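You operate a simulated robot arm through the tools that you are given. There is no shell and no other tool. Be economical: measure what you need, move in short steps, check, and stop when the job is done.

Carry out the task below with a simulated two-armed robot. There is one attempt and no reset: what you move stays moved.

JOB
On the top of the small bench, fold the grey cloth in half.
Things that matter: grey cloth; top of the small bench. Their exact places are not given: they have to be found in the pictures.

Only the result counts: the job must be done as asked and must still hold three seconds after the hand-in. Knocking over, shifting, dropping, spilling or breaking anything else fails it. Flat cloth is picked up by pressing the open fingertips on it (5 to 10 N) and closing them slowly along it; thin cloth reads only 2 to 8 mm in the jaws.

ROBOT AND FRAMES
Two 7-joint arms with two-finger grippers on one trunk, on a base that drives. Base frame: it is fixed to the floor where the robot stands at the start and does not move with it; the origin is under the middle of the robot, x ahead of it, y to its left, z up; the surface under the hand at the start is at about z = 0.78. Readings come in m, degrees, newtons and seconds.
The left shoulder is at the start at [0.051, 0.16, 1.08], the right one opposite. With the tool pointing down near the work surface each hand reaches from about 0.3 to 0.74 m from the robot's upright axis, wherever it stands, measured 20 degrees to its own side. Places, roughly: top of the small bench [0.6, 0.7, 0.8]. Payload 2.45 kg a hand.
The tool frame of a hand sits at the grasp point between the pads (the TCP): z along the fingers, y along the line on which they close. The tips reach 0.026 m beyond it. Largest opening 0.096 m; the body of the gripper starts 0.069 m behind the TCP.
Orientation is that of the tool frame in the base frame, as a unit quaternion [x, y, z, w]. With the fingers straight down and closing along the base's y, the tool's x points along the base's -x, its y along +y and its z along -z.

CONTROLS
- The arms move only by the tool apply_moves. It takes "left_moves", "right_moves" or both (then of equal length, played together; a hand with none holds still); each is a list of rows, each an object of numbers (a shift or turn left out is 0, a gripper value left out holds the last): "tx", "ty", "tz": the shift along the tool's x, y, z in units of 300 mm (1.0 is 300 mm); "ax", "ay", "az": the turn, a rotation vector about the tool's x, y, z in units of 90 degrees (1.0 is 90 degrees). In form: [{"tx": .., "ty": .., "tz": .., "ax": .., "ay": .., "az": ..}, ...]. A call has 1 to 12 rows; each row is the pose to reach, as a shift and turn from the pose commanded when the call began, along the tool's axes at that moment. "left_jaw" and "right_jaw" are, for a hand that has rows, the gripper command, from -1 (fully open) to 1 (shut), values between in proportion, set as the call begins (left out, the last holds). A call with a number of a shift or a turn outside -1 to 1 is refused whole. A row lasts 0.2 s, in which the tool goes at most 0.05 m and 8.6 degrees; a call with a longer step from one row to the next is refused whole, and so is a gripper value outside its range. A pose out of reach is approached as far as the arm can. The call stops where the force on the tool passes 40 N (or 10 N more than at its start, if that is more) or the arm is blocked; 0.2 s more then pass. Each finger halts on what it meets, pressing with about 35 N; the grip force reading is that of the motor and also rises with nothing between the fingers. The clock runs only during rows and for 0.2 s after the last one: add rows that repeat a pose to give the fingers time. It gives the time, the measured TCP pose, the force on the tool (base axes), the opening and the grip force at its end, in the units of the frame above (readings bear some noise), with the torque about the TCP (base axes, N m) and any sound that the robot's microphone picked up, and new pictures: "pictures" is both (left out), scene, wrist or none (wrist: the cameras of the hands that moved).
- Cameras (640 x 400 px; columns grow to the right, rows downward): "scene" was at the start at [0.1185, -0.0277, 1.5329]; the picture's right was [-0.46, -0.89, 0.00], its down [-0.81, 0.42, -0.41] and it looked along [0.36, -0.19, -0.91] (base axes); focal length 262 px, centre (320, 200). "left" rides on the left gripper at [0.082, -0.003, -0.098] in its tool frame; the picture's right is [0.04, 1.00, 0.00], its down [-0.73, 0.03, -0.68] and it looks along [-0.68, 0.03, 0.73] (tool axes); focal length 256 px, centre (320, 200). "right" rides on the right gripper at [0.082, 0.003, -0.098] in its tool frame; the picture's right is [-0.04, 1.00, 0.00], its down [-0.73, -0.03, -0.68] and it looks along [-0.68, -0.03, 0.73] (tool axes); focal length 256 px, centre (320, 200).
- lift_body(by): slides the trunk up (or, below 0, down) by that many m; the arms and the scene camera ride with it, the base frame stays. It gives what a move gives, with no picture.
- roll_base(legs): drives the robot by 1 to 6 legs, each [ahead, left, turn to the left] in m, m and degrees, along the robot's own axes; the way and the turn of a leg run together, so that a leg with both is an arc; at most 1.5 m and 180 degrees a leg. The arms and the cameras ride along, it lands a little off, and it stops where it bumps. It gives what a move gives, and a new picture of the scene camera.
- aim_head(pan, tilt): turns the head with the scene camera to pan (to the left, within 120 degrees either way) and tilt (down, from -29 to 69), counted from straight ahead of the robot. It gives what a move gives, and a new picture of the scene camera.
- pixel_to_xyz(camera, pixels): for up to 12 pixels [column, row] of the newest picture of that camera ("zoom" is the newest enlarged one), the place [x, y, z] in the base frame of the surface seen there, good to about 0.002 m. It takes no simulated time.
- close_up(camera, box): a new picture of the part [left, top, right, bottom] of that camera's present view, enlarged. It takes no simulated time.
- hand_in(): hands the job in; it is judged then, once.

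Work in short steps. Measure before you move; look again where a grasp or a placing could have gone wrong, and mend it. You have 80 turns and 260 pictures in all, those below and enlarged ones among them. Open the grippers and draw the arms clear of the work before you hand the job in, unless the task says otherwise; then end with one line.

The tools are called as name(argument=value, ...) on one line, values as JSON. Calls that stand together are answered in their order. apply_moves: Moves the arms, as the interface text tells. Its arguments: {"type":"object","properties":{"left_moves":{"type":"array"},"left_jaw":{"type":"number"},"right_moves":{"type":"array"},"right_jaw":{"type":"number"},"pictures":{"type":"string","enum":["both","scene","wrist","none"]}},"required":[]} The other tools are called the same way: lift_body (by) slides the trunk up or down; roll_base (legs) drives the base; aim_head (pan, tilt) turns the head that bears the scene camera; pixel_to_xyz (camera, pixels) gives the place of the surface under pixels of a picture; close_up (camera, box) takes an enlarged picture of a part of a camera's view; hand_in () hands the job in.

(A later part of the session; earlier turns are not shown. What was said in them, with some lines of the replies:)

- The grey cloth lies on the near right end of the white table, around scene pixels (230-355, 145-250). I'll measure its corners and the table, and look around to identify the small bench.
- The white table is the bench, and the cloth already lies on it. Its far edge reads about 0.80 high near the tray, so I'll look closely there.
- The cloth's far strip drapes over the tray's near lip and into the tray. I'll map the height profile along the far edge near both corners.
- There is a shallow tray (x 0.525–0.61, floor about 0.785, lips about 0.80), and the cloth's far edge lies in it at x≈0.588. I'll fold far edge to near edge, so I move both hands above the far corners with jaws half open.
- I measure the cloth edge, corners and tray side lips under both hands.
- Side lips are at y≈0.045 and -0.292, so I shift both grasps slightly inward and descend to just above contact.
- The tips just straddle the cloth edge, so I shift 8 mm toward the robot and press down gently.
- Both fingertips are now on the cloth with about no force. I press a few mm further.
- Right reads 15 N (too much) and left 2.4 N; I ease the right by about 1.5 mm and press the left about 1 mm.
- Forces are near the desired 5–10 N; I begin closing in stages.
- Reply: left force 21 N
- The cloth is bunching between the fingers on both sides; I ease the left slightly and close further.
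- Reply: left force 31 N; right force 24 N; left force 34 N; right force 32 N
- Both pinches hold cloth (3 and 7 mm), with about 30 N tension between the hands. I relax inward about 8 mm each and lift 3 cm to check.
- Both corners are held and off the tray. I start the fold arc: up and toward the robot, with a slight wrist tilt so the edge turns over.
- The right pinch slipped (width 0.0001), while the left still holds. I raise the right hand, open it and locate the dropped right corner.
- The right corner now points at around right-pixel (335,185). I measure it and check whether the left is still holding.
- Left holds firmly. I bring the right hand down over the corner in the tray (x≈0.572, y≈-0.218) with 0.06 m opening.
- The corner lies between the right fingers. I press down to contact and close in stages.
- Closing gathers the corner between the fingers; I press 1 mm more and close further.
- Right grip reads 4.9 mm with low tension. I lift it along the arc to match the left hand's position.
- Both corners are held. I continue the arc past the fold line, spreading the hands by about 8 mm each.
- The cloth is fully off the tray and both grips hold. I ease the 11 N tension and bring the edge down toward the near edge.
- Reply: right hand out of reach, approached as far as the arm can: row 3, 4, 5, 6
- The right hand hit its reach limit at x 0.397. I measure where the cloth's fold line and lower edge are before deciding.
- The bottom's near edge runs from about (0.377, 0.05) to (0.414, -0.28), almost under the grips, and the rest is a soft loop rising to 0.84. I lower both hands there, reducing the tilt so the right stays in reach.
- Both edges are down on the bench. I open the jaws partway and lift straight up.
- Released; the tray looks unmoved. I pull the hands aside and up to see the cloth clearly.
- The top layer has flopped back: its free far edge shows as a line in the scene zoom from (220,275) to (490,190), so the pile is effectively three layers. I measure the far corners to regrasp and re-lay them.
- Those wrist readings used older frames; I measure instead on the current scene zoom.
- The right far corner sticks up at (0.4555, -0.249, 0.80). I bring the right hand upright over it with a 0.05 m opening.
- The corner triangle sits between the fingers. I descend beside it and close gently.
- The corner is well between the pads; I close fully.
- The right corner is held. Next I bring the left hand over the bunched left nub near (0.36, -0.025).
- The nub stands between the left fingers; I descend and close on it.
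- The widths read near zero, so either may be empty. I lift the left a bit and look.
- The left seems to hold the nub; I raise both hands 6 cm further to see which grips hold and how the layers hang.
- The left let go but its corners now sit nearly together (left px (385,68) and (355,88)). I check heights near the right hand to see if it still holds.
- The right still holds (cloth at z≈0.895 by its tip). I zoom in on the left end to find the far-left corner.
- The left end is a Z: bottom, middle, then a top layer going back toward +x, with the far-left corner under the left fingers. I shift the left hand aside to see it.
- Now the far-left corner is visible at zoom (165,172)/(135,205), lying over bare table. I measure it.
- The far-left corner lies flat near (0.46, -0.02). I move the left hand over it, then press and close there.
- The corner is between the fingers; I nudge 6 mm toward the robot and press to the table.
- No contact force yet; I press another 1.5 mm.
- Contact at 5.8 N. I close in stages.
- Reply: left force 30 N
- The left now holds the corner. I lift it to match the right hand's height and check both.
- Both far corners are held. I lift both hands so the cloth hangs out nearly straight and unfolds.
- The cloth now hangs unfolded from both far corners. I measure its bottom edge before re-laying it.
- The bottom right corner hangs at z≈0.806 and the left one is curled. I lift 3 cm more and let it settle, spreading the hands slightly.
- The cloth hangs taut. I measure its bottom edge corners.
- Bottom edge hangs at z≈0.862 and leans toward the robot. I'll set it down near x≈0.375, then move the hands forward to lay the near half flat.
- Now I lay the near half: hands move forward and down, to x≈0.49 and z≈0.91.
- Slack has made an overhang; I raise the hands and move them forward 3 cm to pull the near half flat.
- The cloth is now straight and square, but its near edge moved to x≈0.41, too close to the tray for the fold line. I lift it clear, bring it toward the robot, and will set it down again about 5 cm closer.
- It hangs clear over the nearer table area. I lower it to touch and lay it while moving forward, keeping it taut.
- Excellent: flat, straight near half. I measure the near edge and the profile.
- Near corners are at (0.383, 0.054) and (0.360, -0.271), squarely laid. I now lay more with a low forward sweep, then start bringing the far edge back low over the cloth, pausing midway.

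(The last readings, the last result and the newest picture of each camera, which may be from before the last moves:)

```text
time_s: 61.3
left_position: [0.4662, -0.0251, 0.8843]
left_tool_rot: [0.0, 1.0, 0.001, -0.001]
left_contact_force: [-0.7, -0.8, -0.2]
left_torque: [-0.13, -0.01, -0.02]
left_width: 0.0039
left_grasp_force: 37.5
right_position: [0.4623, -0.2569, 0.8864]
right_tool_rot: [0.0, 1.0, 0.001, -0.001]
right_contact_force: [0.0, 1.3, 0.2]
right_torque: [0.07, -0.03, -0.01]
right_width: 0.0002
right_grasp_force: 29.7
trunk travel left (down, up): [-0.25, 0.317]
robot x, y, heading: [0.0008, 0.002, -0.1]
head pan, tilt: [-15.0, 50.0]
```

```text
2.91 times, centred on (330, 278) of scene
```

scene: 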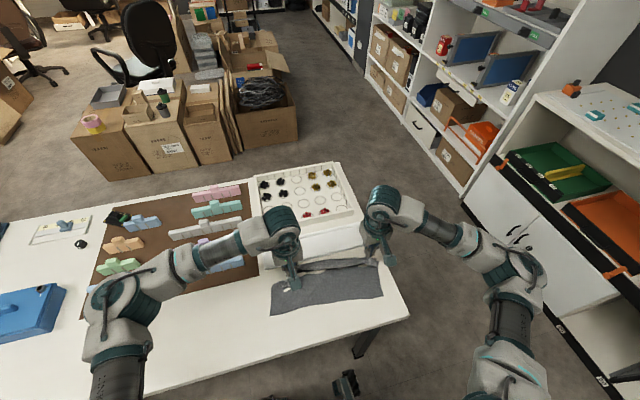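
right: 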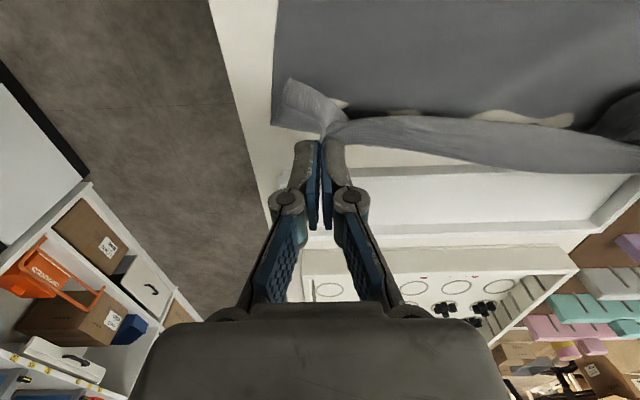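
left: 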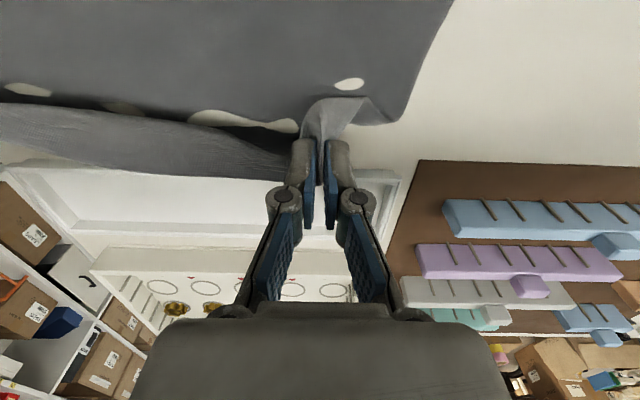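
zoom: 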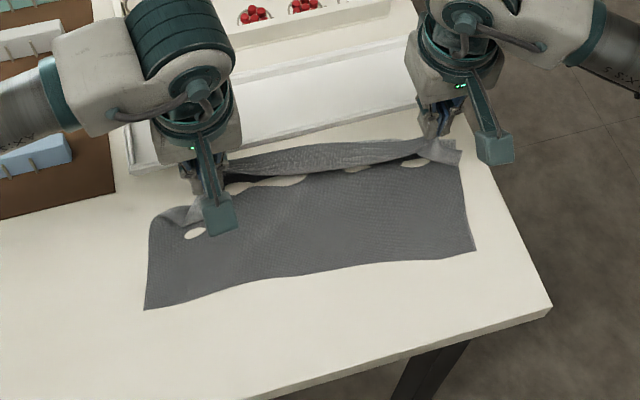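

Now the cloth forms a proper C: near half flat, far edge coming back over. I continue toward the near edge and down.

apply_moves(left_moves=[{"tx": 0.06, "tz": 0.02}, {"tx": 0.12, "tz": 0.045}, {"tx": 0.18, "tz": 0.09}, {"tx": 0.22, "tz": 0.13}, {"tx": 0.25, "tz": 0.18}, {"tx": 0.27, "tz": 0.22}, {"tx": 0.27, "tz": 0.235}, {"tx": 0.27, "tz": 0.235}], right_moves=[{"tx": 0.06, "tz": 0.02}, {"tx": 0.12, "tz": 0.045}, {"tx": 0.19, "tz": 0.09}, {"tx": 0.24, "tz": 0.13}, {"tx": 0.28, "tz": 0.18}, {"tx": 0.3, "tz": 0.22}, {"tx": 0.3, "tz": 0.24}, {"tx": 0.3, "tz": 0.24}])

close_up(camera="scene", box=[220, 210, 440, 347])

```text
time_s: 63.1
left_position: [0.385, -0.0249, 0.8146]
left_tool_rot: [0.0, 1.0, 0.0, 0.001]
left_contact_force: [0.1, -0.7, -0.4]
left_torque: [-0.04, -0.03, -0.01]
left_width: 0.0047
left_grasp_force: 37.8
right_position: [0.3728, -0.2546, 0.813]
right_tool_rot: [0.0, 1.0, 0.0, 0.0]
right_contact_force: [1.1, 2.4, 0.8]
right_torque: [0.09, 0.04, -0.01]
right_width: 0.0003
right_grasp_force: 30.3
trunk travel left (down, up): [-0.25, 0.317]
robot x, y, heading: [-0.0002, 0.0037, -0.2]
head pan, tilt: [-15.0, 50.0]
```

scene: 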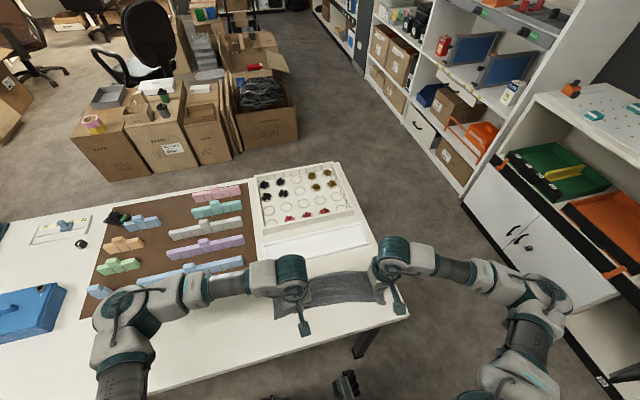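
right: 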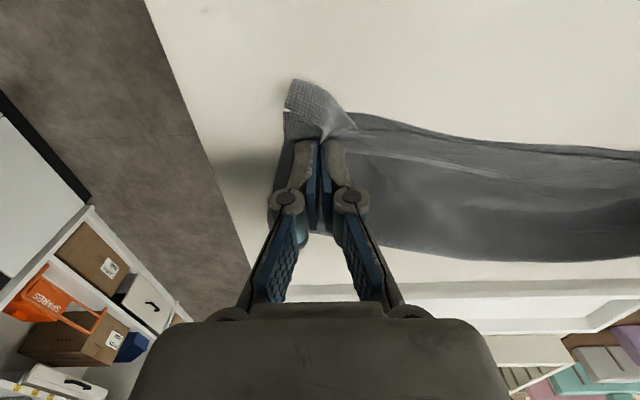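
left: 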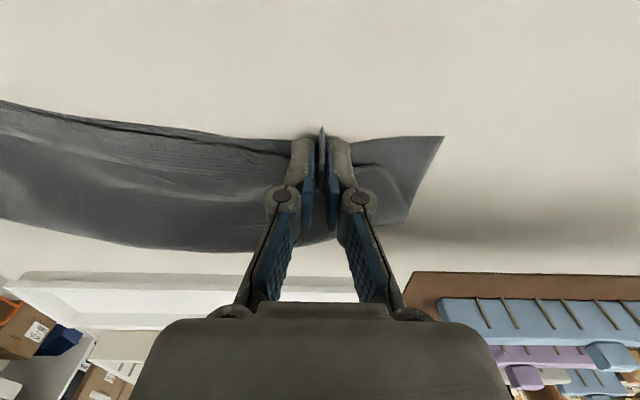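

```text
2.91 times, centred on (330, 278) of scene
```

zoom: 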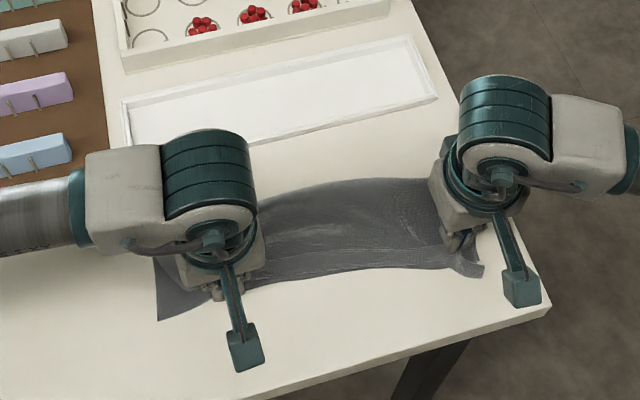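

The far edge lies on the near edge. I lower 3 mm more and open so the fingers spread the gathered cloth, then lift.

apply_moves(left_moves=[{"tz": 0.01}, {"tz": 0.01}], right_moves=[{"tz": 0.006}, {"tz": 0.006}], pictures="none")

apply_moves(left_moves=[{"tz": 0.0}, {"tz": 0.0}, {"tz": 0.0}, {"tz": -0.05}, {"tz": -0.15}, {"tz": -0.3}, {"ty": 0.1, "tz": -0.42}, {"ty": 0.25, "tz": -0.45}, {"ty": 0.4, "tz": -0.5}], right_moves=[{"tz": 0.0}, {"tz": 0.0}, {"tz": 0.0}, {"tz": -0.05}, {"tz": -0.15}, {"tz": -0.3}, {"ty": -0.1, "tz": -0.42}, {"ty": -0.22, "tz": -0.45}, {"ty": -0.3, "tz": -0.5}], left_jaw=0, right_jaw=0)

close_up(camera="scene", box=[250, 220, 410, 320])

```text
time_s: 63.7
left_position: [0.3861, -0.0255, 0.812]
left_tool_rot: [0.001, 1.0, 0.001, 0.0]
left_contact_force: [-0.3, -1.6, 0.0]
left_torque: [-0.04, 0.0, -0.06]
left_width: 0.0059
left_grasp_force: 31.6
right_position: [0.3723, -0.2546, 0.8115]
right_tool_rot: [0.0, 1.0, 0.0, 0.0]
right_contact_force: [0.1, 2.1, 1.4]
right_torque: [0.11, 0.0, -0.01]
right_width: 0.0004
right_grasp_force: 29.8
trunk travel left (down, up): [-0.25, 0.317]
robot x, y, heading: [-0.0013, 0.0004, -0.1]
head pan, tilt: [-15.0, 50.0]
```

```text
time_s: 65.7
left_position: [0.383, 0.0978, 0.9595]
left_tool_rot: [0.001, 1.0, -0.001, 0.0]
left_contact_force: [-0.3, 0.1, 0.4]
left_torque: [-0.03, -0.04, 0.0]
left_width: 0.0478
left_grasp_force: 0.1
right_position: [0.3734, -0.3422, 0.9633]
right_tool_rot: [0.0, 1.0, 0.0, 0.0]
right_contact_force: [0.3, 0.0, 0.1]
right_torque: [-0.04, 0.0, -0.02]
right_width: 0.0478
right_grasp_force: 0.0
trunk travel left (down, up): [-0.25, 0.317]
robot x, y, heading: [-0.0029, -0.0003, 0.0]
head pan, tilt: [-15.0, 50.0]
```

scene: 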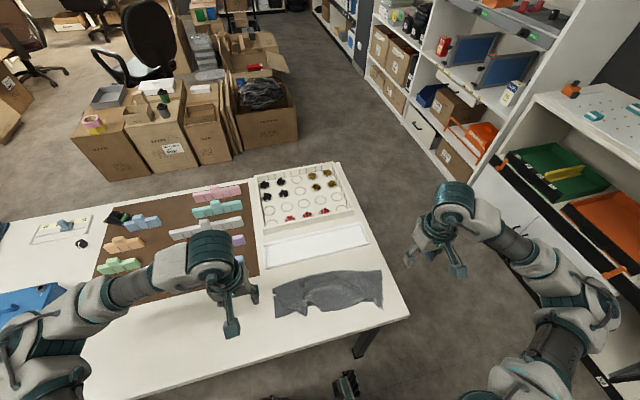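
right: 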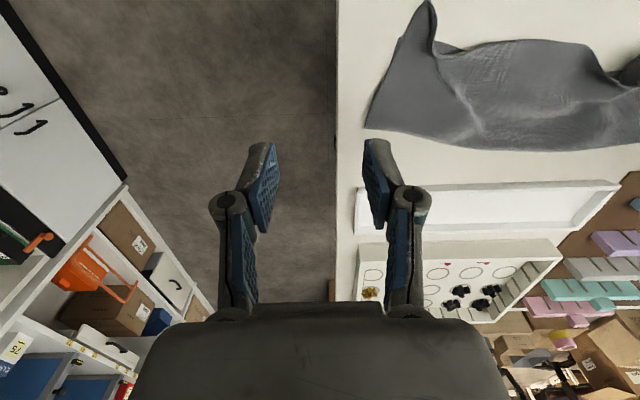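
left: 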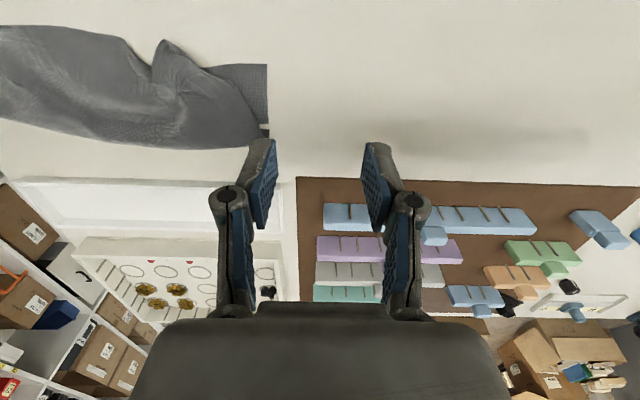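

```text
4.00 times, centred on (330, 270) of scene
```

zoom: 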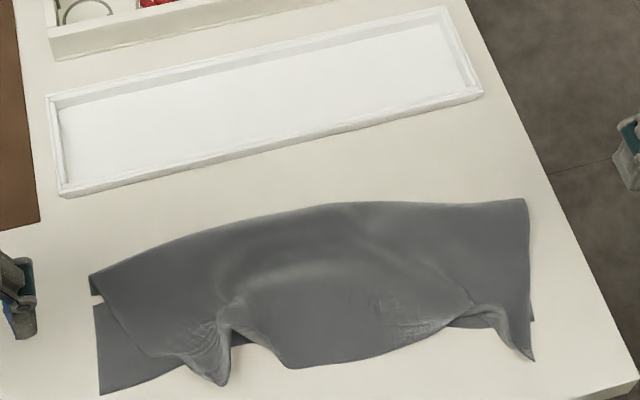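

A true half fold now, with just a gathered nub at each end of the top edge. I measure the nubs so I can spread them flat.

pixel_to_xyz(camera="zoom", pixels=[[220, 383], [225, 340], [225, 315], [147, 352], [92, 275], [100, 392], [290, 366], [532, 358], [505, 315], [455, 322], [532, 320], [526, 200]])

pixel_to_xyz(camera="zoom", pixels=[[180, 355], [270, 350], [200, 340], [250, 325], [480, 310], [520, 335], [330, 205], [330, 300], [330, 250], [420, 345], [180, 235], [440, 205]])

```text
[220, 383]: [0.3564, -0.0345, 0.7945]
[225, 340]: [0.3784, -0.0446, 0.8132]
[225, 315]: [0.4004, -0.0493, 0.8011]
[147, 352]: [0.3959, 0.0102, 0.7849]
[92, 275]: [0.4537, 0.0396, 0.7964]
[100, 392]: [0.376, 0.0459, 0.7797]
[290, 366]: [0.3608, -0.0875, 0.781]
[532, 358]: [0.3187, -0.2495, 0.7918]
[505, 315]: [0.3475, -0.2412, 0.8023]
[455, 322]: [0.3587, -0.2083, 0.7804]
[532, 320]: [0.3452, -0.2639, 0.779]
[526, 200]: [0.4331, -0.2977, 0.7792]
```

```text
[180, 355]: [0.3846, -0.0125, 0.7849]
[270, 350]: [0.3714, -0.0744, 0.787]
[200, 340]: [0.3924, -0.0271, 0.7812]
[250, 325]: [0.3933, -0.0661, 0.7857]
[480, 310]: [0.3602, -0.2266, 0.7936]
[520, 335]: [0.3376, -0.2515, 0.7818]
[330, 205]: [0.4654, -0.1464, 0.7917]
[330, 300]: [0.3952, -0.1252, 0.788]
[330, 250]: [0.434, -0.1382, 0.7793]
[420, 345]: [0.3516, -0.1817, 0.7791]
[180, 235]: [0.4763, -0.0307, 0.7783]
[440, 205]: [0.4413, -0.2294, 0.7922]
```

I position both open hands straddling the two nubs, just above the cloth.

apply_moves(left_moves=[{"ty": -0.15, "tz": 0.03}, {"ty": -0.3, "tz": 0.08}, {"tx": -0.017, "ty": -0.42, "tz": 0.15}, {"tx": -0.017, "ty": -0.47, "tz": 0.27}, {"tx": -0.017, "ty": -0.47, "tz": 0.38}, {"tx": -0.017, "ty": -0.47, "tz": 0.44}, {"tx": -0.017, "ty": -0.47, "tz": 0.46}, {"tx": -0.017, "ty": -0.47, "tz": 0.46}], right_moves=[{"tx": 0.02, "ty": 0.1, "tz": 0.05}, {"tx": 0.04, "ty": 0.2, "tz": 0.1}, {"tx": 0.07, "ty": 0.3, "tz": 0.18}, {"tx": 0.07, "ty": 0.33, "tz": 0.3}, {"tx": 0.07, "ty": 0.33, "tz": 0.4}, {"tx": 0.07, "ty": 0.33, "tz": 0.45}, {"tx": 0.07, "ty": 0.33, "tz": 0.475}, {"tx": 0.07, "ty": 0.33, "tz": 0.475}], pictures="wrist")

```text
time_s: 67.5
left_position: [0.3916, -0.0468, 0.8227]
left_tool_rot: [0.0, 1.0, 0.001, -0.001]
left_contact_force: [-0.1, -0.6, 1.0]
left_torque: [-0.02, 0.0, 0.01]
left_width: 0.0481
left_grasp_force: 0.1
right_position: [0.3534, -0.2461, 0.8177]
right_tool_rot: [-0.001, 1.0, 0.0, 0.0]
right_contact_force: [-1.2, -0.4, -0.1]
right_torque: [0.03, 0.01, 0.01]
right_width: 0.048
right_grasp_force: 0.1
trunk travel left (down, up): [-0.25, 0.317]
robot x, y, heading: [-0.0022, 0.0008, 0.1]
head pan, tilt: [-15.0, 50.0]
```

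right: 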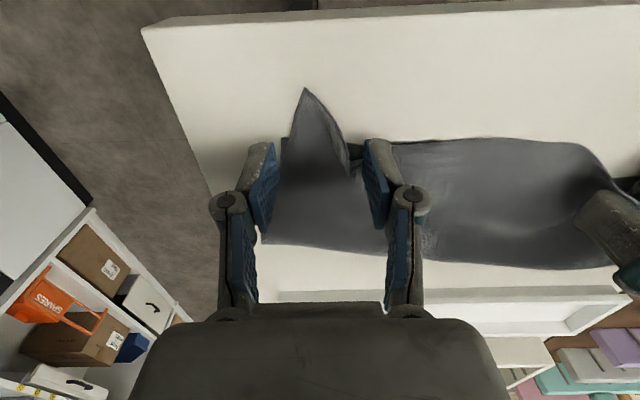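
left: 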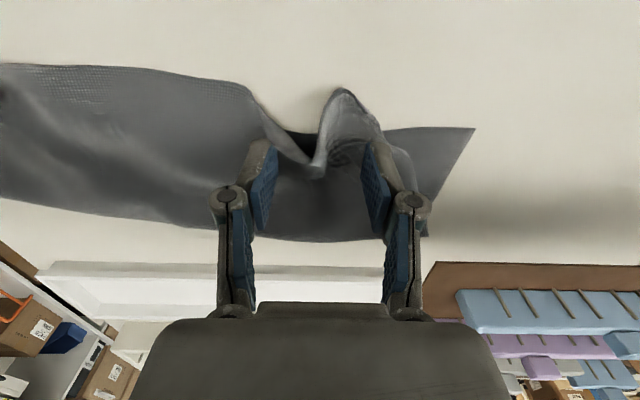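

I spread the left nub by pressing lightly and opening; at the same time the right hand descends around the tongue tip on bare table at x≈0.333.

apply_moves(left_moves=[{"tz": 0.025}, {"tz": 0.04}, {"tz": 0.044}, {"tz": 0.044}], right_moves=[{"tx": 0.035, "ty": -0.01, "tz": 0.0}, {"tx": 0.065, "ty": -0.01, "tz": 0.02}, {"tx": 0.065, "ty": -0.01, "tz": 0.035}, {"tx": 0.065, "ty": -0.01, "tz": 0.035}], pictures="wrist")

```text
time_s: 68.5
left_position: [0.3895, -0.0461, 0.8111]
left_tool_rot: [-0.001, 1.0, 0.0, 0.0]
left_contact_force: [0.8, -0.9, 1.1]
left_torque: [0.0, 0.0, 0.01]
left_width: 0.0479
left_grasp_force: 0.1
right_position: [0.333, -0.2488, 0.808]
right_tool_rot: [-0.001, 1.0, 0.001, -0.001]
right_contact_force: [0.1, -0.1, 0.2]
right_torque: [0.03, 0.01, 0.01]
right_width: 0.048
right_grasp_force: 0.0
trunk travel left (down, up): [-0.25, 0.317]
robot x, y, heading: [0.0018, 0.0016, -0.2]
head pan, tilt: [-15.0, 50.0]
```

right: 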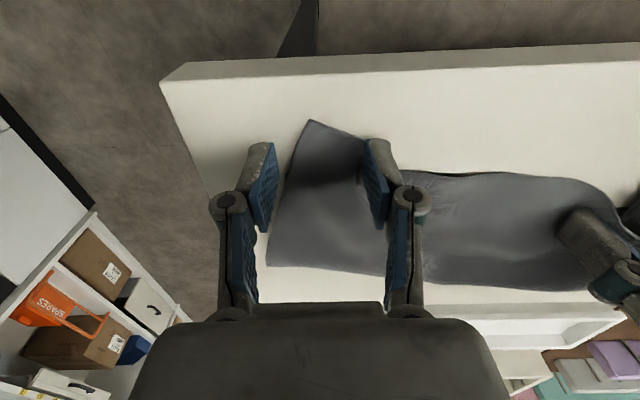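
left: 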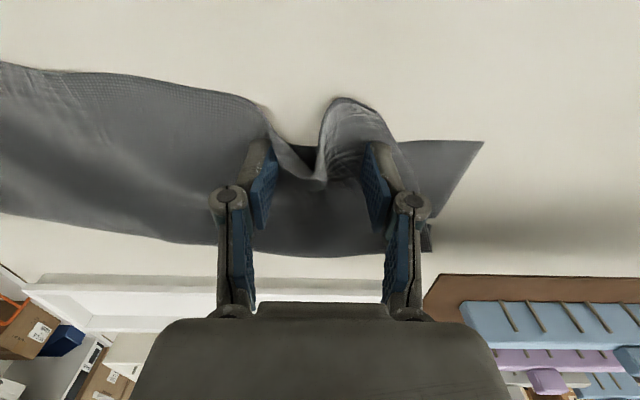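

The right hand's finger already smoothed the right gather. I lift the right away, and press the left a bit more.

apply_moves(left_moves=[{"tz": 0.008}, {"tz": 0.013}, {"tz": 0.013}], right_moves=[{"tz": -0.08}, {"tz": -0.2}, {"tz": -0.35}], pictures="none")

```text
time_s: 69.3
left_position: [0.3896, -0.0457, 0.8069]
left_tool_rot: [0.0, 1.0, 0.0, 0.001]
left_contact_force: [-0.3, -0.6, 13.0]
left_torque: [-0.06, 0.01, 0.0]
left_width: 0.0478
left_grasp_force: 5.7
right_position: [0.3317, -0.2479, 0.9134]
right_tool_rot: [0.0, 1.0, 0.0, 0.0]
right_contact_force: [-0.3, 1.2, 0.8]
right_torque: [0.01, 0.01, -0.02]
right_width: 0.0478
right_grasp_force: 0.1
trunk travel left (down, up): [-0.25, 0.317]
robot x, y, heading: [-0.0017, 0.0054, 0.1]
head pan, tilt: [-15.0, 50.0]
```

I ease to about 8 N and open the left jaws gradually to spread the nub.

apply_moves(left_moves=[{"tz": -0.002}, {"tz": -0.002}], left_jaw=-0.4, pictures="none")

apply_moves(left_moves=[{"tz": 0}, {"tz": 0}], left_jaw=-0.8, pictures="wrist")

```text
time_s: 69.9
left_position: [0.3895, -0.0456, 0.806]
left_tool_rot: [0.0, 1.0, 0.0, 0.001]
left_contact_force: [-0.2, 0.1, 0.3]
left_torque: [0.0, 0.04, 0.01]
left_width: 0.0673
left_grasp_force: 0.0
right_position: [0.3313, -0.2481, 0.9122]
right_tool_rot: [0.0, 1.0, 0.0, 0.0]
right_contact_force: [-1.3, 0.1, 0.1]
right_torque: [-0.02, -0.01, 0.0]
right_width: 0.0478
right_grasp_force: 0.0
trunk travel left (down, up): [-0.25, 0.317]
robot x, y, heading: [-0.0033, -0.0018, -0.0]
head pan, tilt: [-15.0, 50.0]
```

```text
time_s: 70.5
left_position: [0.3904, -0.0455, 0.8061]
left_tool_rot: [0.0, 1.0, 0.0, 0.0]
left_contact_force: [0.0, 0.0, 0.2]
left_torque: [-0.01, -0.02, 0.0]
left_width: 0.0866
left_grasp_force: 0.0
right_position: [0.3327, -0.2482, 0.9116]
right_tool_rot: [0.0, 1.0, 0.0, -0.001]
right_contact_force: [-0.4, 0.3, -0.5]
right_torque: [-0.01, 0.0, 0.0]
right_width: 0.0478
right_grasp_force: 0.1
trunk travel left (down, up): [-0.25, 0.317]
robot x, y, heading: [-0.0005, 0.002, -0.2]
head pan, tilt: [-15.0, 50.0]
```

left: 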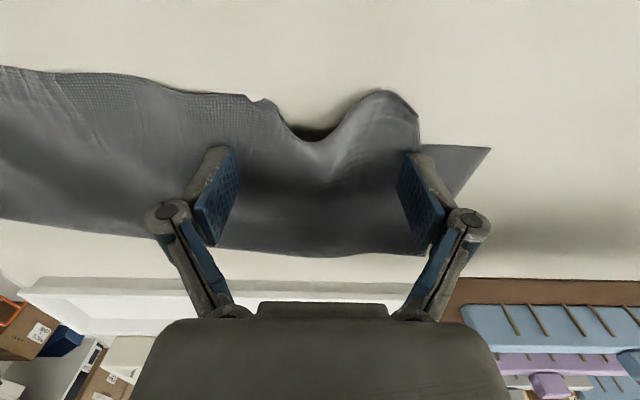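

The nub opened out well. I lift both hands clear and look.

apply_moves(left_moves=[{"tz": -0.1}, {"tz": -0.25}, {"tz": -0.4}, {"ty": 0.15, "tz": -0.5}, {"ty": 0.3, "tz": -0.55}, {"ty": 0.45, "tz": -0.55}], right_moves=[{"tz": 0}, {"tz": -0.05}, {"ty": -0.12, "tz": -0.1}, {"ty": -0.24, "tz": -0.15}, {"ty": -0.3, "tz": -0.2}, {"ty": -0.3, "tz": -0.2}], pictures="none")

close_up(camera="scene", box=[250, 220, 410, 320])

pixel_to_xyz(camera="zoom", pixels=[[220, 383], [225, 340], [225, 315], [147, 352], [92, 275], [100, 392], [290, 366], [532, 358], [505, 315], [455, 322], [532, 320], [526, 200]])

```text
refused: row 4 steps farther than a row can; nothing moved
```

```text
4.00 times, centred on (330, 270) of scene
```

zoom: 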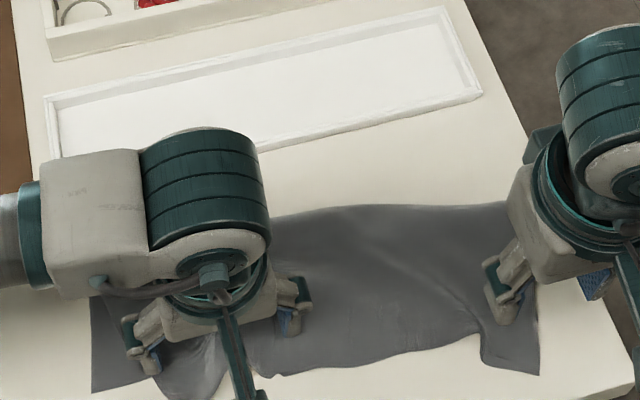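

```text
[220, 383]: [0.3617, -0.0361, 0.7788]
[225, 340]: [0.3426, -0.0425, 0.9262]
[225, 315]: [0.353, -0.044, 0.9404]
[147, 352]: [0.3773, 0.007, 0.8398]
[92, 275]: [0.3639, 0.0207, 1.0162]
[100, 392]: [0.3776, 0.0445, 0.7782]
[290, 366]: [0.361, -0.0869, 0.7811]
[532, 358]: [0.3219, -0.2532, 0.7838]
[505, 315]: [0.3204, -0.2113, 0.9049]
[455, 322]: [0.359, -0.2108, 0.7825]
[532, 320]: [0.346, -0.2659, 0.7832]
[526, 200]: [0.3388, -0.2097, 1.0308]
```

A step was too long; I repeat the withdrawal with smaller steps.

apply_moves(left_moves=[{"tz": -0.1}, {"tz": -0.25}, {"tz": -0.4}, {"ty": 0.1, "tz": -0.45}, {"ty": 0.22, "tz": -0.5}, {"ty": 0.35, "tz": -0.55}, {"ty": 0.5, "tz": -0.55}], right_moves=[{"tz": 0}, {"tz": -0.05}, {"ty": -0.12, "tz": -0.1}, {"ty": -0.24, "tz": -0.15}, {"ty": -0.3, "tz": -0.2}, {"ty": -0.3, "tz": -0.2}, {"ty": -0.3, "tz": -0.2}], pictures="none")

close_up(camera="scene", box=[250, 220, 410, 320])

pixel_to_xyz(camera="zoom", pixels=[[165, 375], [200, 395], [240, 350], [150, 330], [95, 280], [95, 392], [280, 372], [535, 372], [485, 355], [480, 330], [530, 210], [330, 210]])

```text
time_s: 72.1
left_position: [0.3891, 0.1078, 0.973]
left_tool_rot: [0.001, 1.0, -0.001, 0.0]
left_contact_force: [-0.4, -0.5, -0.3]
left_torque: [-0.03, 0.03, -0.01]
left_width: 0.0866
left_grasp_force: 0.1
right_position: [0.3321, -0.3377, 0.9732]
right_tool_rot: [0.0, 1.0, 0.0, 0.0]
right_contact_force: [0.0, -0.5, 0.4]
right_torque: [0.02, -0.01, -0.01]
right_width: 0.0479
right_grasp_force: 0.1
trunk travel left (down, up): [-0.25, 0.317]
robot x, y, heading: [-0.0006, 0.0019, 0.3]
head pan, tilt: [-15.0, 50.0]
```

```text
4.00 times, centred on (330, 270) of scene
```

zoom: 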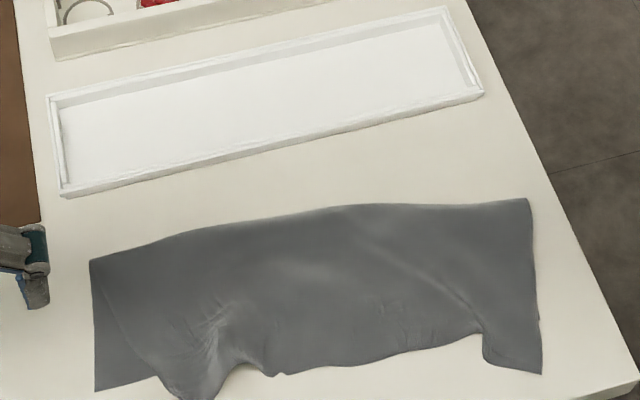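

```text
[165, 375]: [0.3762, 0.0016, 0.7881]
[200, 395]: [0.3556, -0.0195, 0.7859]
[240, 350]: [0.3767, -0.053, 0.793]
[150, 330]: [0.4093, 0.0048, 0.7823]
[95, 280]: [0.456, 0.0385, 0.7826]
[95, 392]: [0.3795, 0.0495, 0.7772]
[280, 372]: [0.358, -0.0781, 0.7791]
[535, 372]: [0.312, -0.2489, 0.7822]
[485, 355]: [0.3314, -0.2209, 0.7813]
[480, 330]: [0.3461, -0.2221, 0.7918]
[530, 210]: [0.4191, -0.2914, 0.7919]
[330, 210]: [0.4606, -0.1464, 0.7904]
```

Good fold. The left top corner is still about 4.8 cm short in y, so I repeat the spread once centred at y≈-0.022.

apply_moves(left_moves=[{"ty": -0.12, "tz": 0.05}, {"ty": -0.24, "tz": 0.1}, {"tx": 0.02, "ty": -0.36, "tz": 0.17}, {"tx": 0.037, "ty": -0.433, "tz": 0.28}, {"tx": 0.037, "ty": -0.433, "tz": 0.4}, {"tx": 0.037, "ty": -0.433, "tz": 0.5}, {"tx": 0.037, "ty": -0.433, "tz": 0.54}, {"tx": 0.037, "ty": -0.433, "tz": 0.555}, {"tx": 0.037, "ty": -0.433, "tz": 0.555}], left_jaw=0.05, pictures="wrist")

```text
time_s: 74.1
left_position: [0.3797, -0.026, 0.8058]
left_tool_rot: [0.0, 1.0, -0.001, 0.001]
left_contact_force: [-0.5, 0.8, 20.3]
left_torque: [0.0, -0.01, 0.01]
left_width: 0.0475
left_grasp_force: 7.1
right_position: [0.3318, -0.3387, 0.973]
right_tool_rot: [-0.001, 1.0, 0.001, 0.001]
right_contact_force: [0.4, 1.0, 0.0]
right_torque: [0.03, 0.0, 0.02]
right_width: 0.048
right_grasp_force: 0.0
trunk travel left (down, up): [-0.25, 0.317]
robot x, y, heading: [-0.0022, -0.0021, -0.1]
head pan, tilt: [-15.0, 50.0]
```

left: 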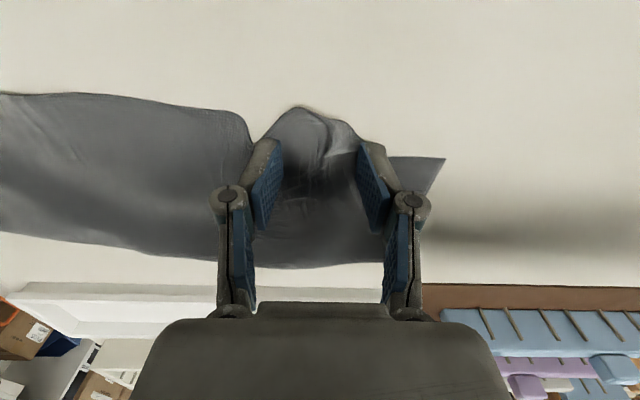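

20 N is a bit much; I ease 1 mm and open in stages.

apply_moves(left_moves=[{"tz": -0.004}, {"tz": -0.004}], left_jaw=-0.35, pictures="none")

apply_moves(left_moves=[{"tz": 0.002}, {"tz": 0.002}, {"tz": 0.002}], left_jaw=-1, pictures="none")

apply_moves(left_moves=[{"tz": -0.1}, {"tz": -0.25}, {"tz": -0.4}, {"ty": 0.1, "tz": -0.45}, {"ty": 0.22, "tz": -0.5}, {"ty": 0.35, "tz": -0.55}, {"ty": 0.5, "tz": -0.55}, {"ty": 0.65, "tz": -0.55}], pictures="scene")

close_up(camera="scene", box=[250, 220, 410, 320])

```text
time_s: 74.7
left_position: [0.378, -0.0271, 0.8065]
left_tool_rot: [0.0, 1.0, 0.001, 0.0]
left_contact_force: [-0.3, -0.2, -0.7]
left_torque: [0.01, -0.03, 0.0]
left_width: 0.0648
left_grasp_force: 0.0
right_position: [0.3332, -0.3392, 0.9711]
right_tool_rot: [0.0, 1.0, 0.0, 0.001]
right_contact_force: [-0.4, -0.5, -0.3]
right_torque: [-0.04, -0.02, -0.04]
right_width: 0.0481
right_grasp_force: 0.0
trunk travel left (down, up): [-0.25, 0.317]
robot x, y, heading: [-0.0015, 0.0012, -0.0]
head pan, tilt: [-15.0, 50.0]
```

```text
time_s: 75.5
left_position: [0.3796, -0.0262, 0.8056]
left_tool_rot: [0.0, 1.0, 0.001, 0.0]
left_contact_force: [0.7, -0.6, 0.8]
left_torque: [0.01, 0.01, 0.04]
left_width: 0.0958
left_grasp_force: 0.0
right_position: [0.3344, -0.3377, 0.9718]
right_tool_rot: [0.001, 1.0, 0.0, 0.0]
right_contact_force: [-0.3, -0.2, 0.9]
right_torque: [-0.03, -0.02, 0.01]
right_width: 0.0482
right_grasp_force: 0.0
trunk travel left (down, up): [-0.25, 0.317]
robot x, y, heading: [-0.0001, -0.001, 0.2]
head pan, tilt: [-15.0, 50.0]
```

```text
time_s: 77.3
left_position: [0.3784, 0.17, 0.9699]
left_tool_rot: [0.001, 1.0, 0.0, 0.0]
left_contact_force: [0.7, 0.3, -0.4]
left_torque: [-0.02, 0.0, 0.01]
left_width: 0.0958
left_grasp_force: 0.0
right_position: [0.3327, -0.3361, 0.9741]
right_tool_rot: [0.0, 1.0, -0.001, 0.0]
right_contact_force: [-0.3, -0.8, 0.6]
right_torque: [-0.02, -0.01, 0.01]
right_width: 0.0479
right_grasp_force: 0.0
trunk travel left (down, up): [-0.25, 0.317]
robot x, y, heading: [-0.0024, 0.0024, -0.2]
head pan, tilt: [-15.0, 50.0]
```

scene: 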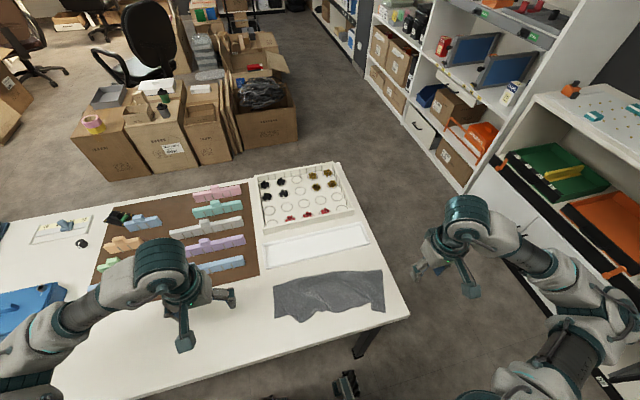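

```text
4.00 times, centred on (330, 270) of scene
```

zoom: 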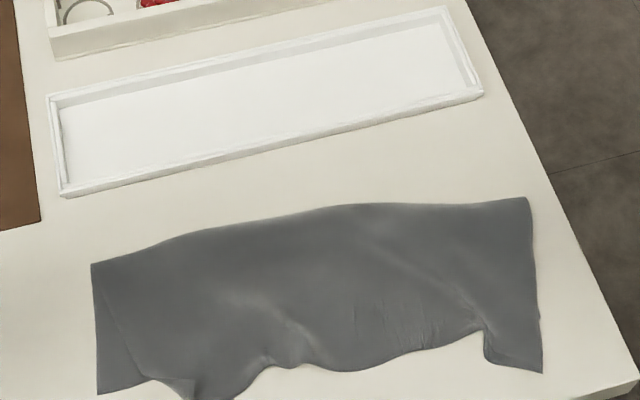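

The cloth lies flat, folded in half on the bench, far edge on near edge. The tray is where it was, and both grippers are open and clear, so I hand in.

hand_in()

```text
The job is handed in.
```

The grey cloth is folded in half on the bench top, far edge over near edge, but not perfectly square: when last measured, the top corners were off by about 4–5 cm (left, before one more smoothing pass) and 3–4 cm (right). The tray it had been draped over looks unmoved, and the job is handed in with both grippers open and clear.
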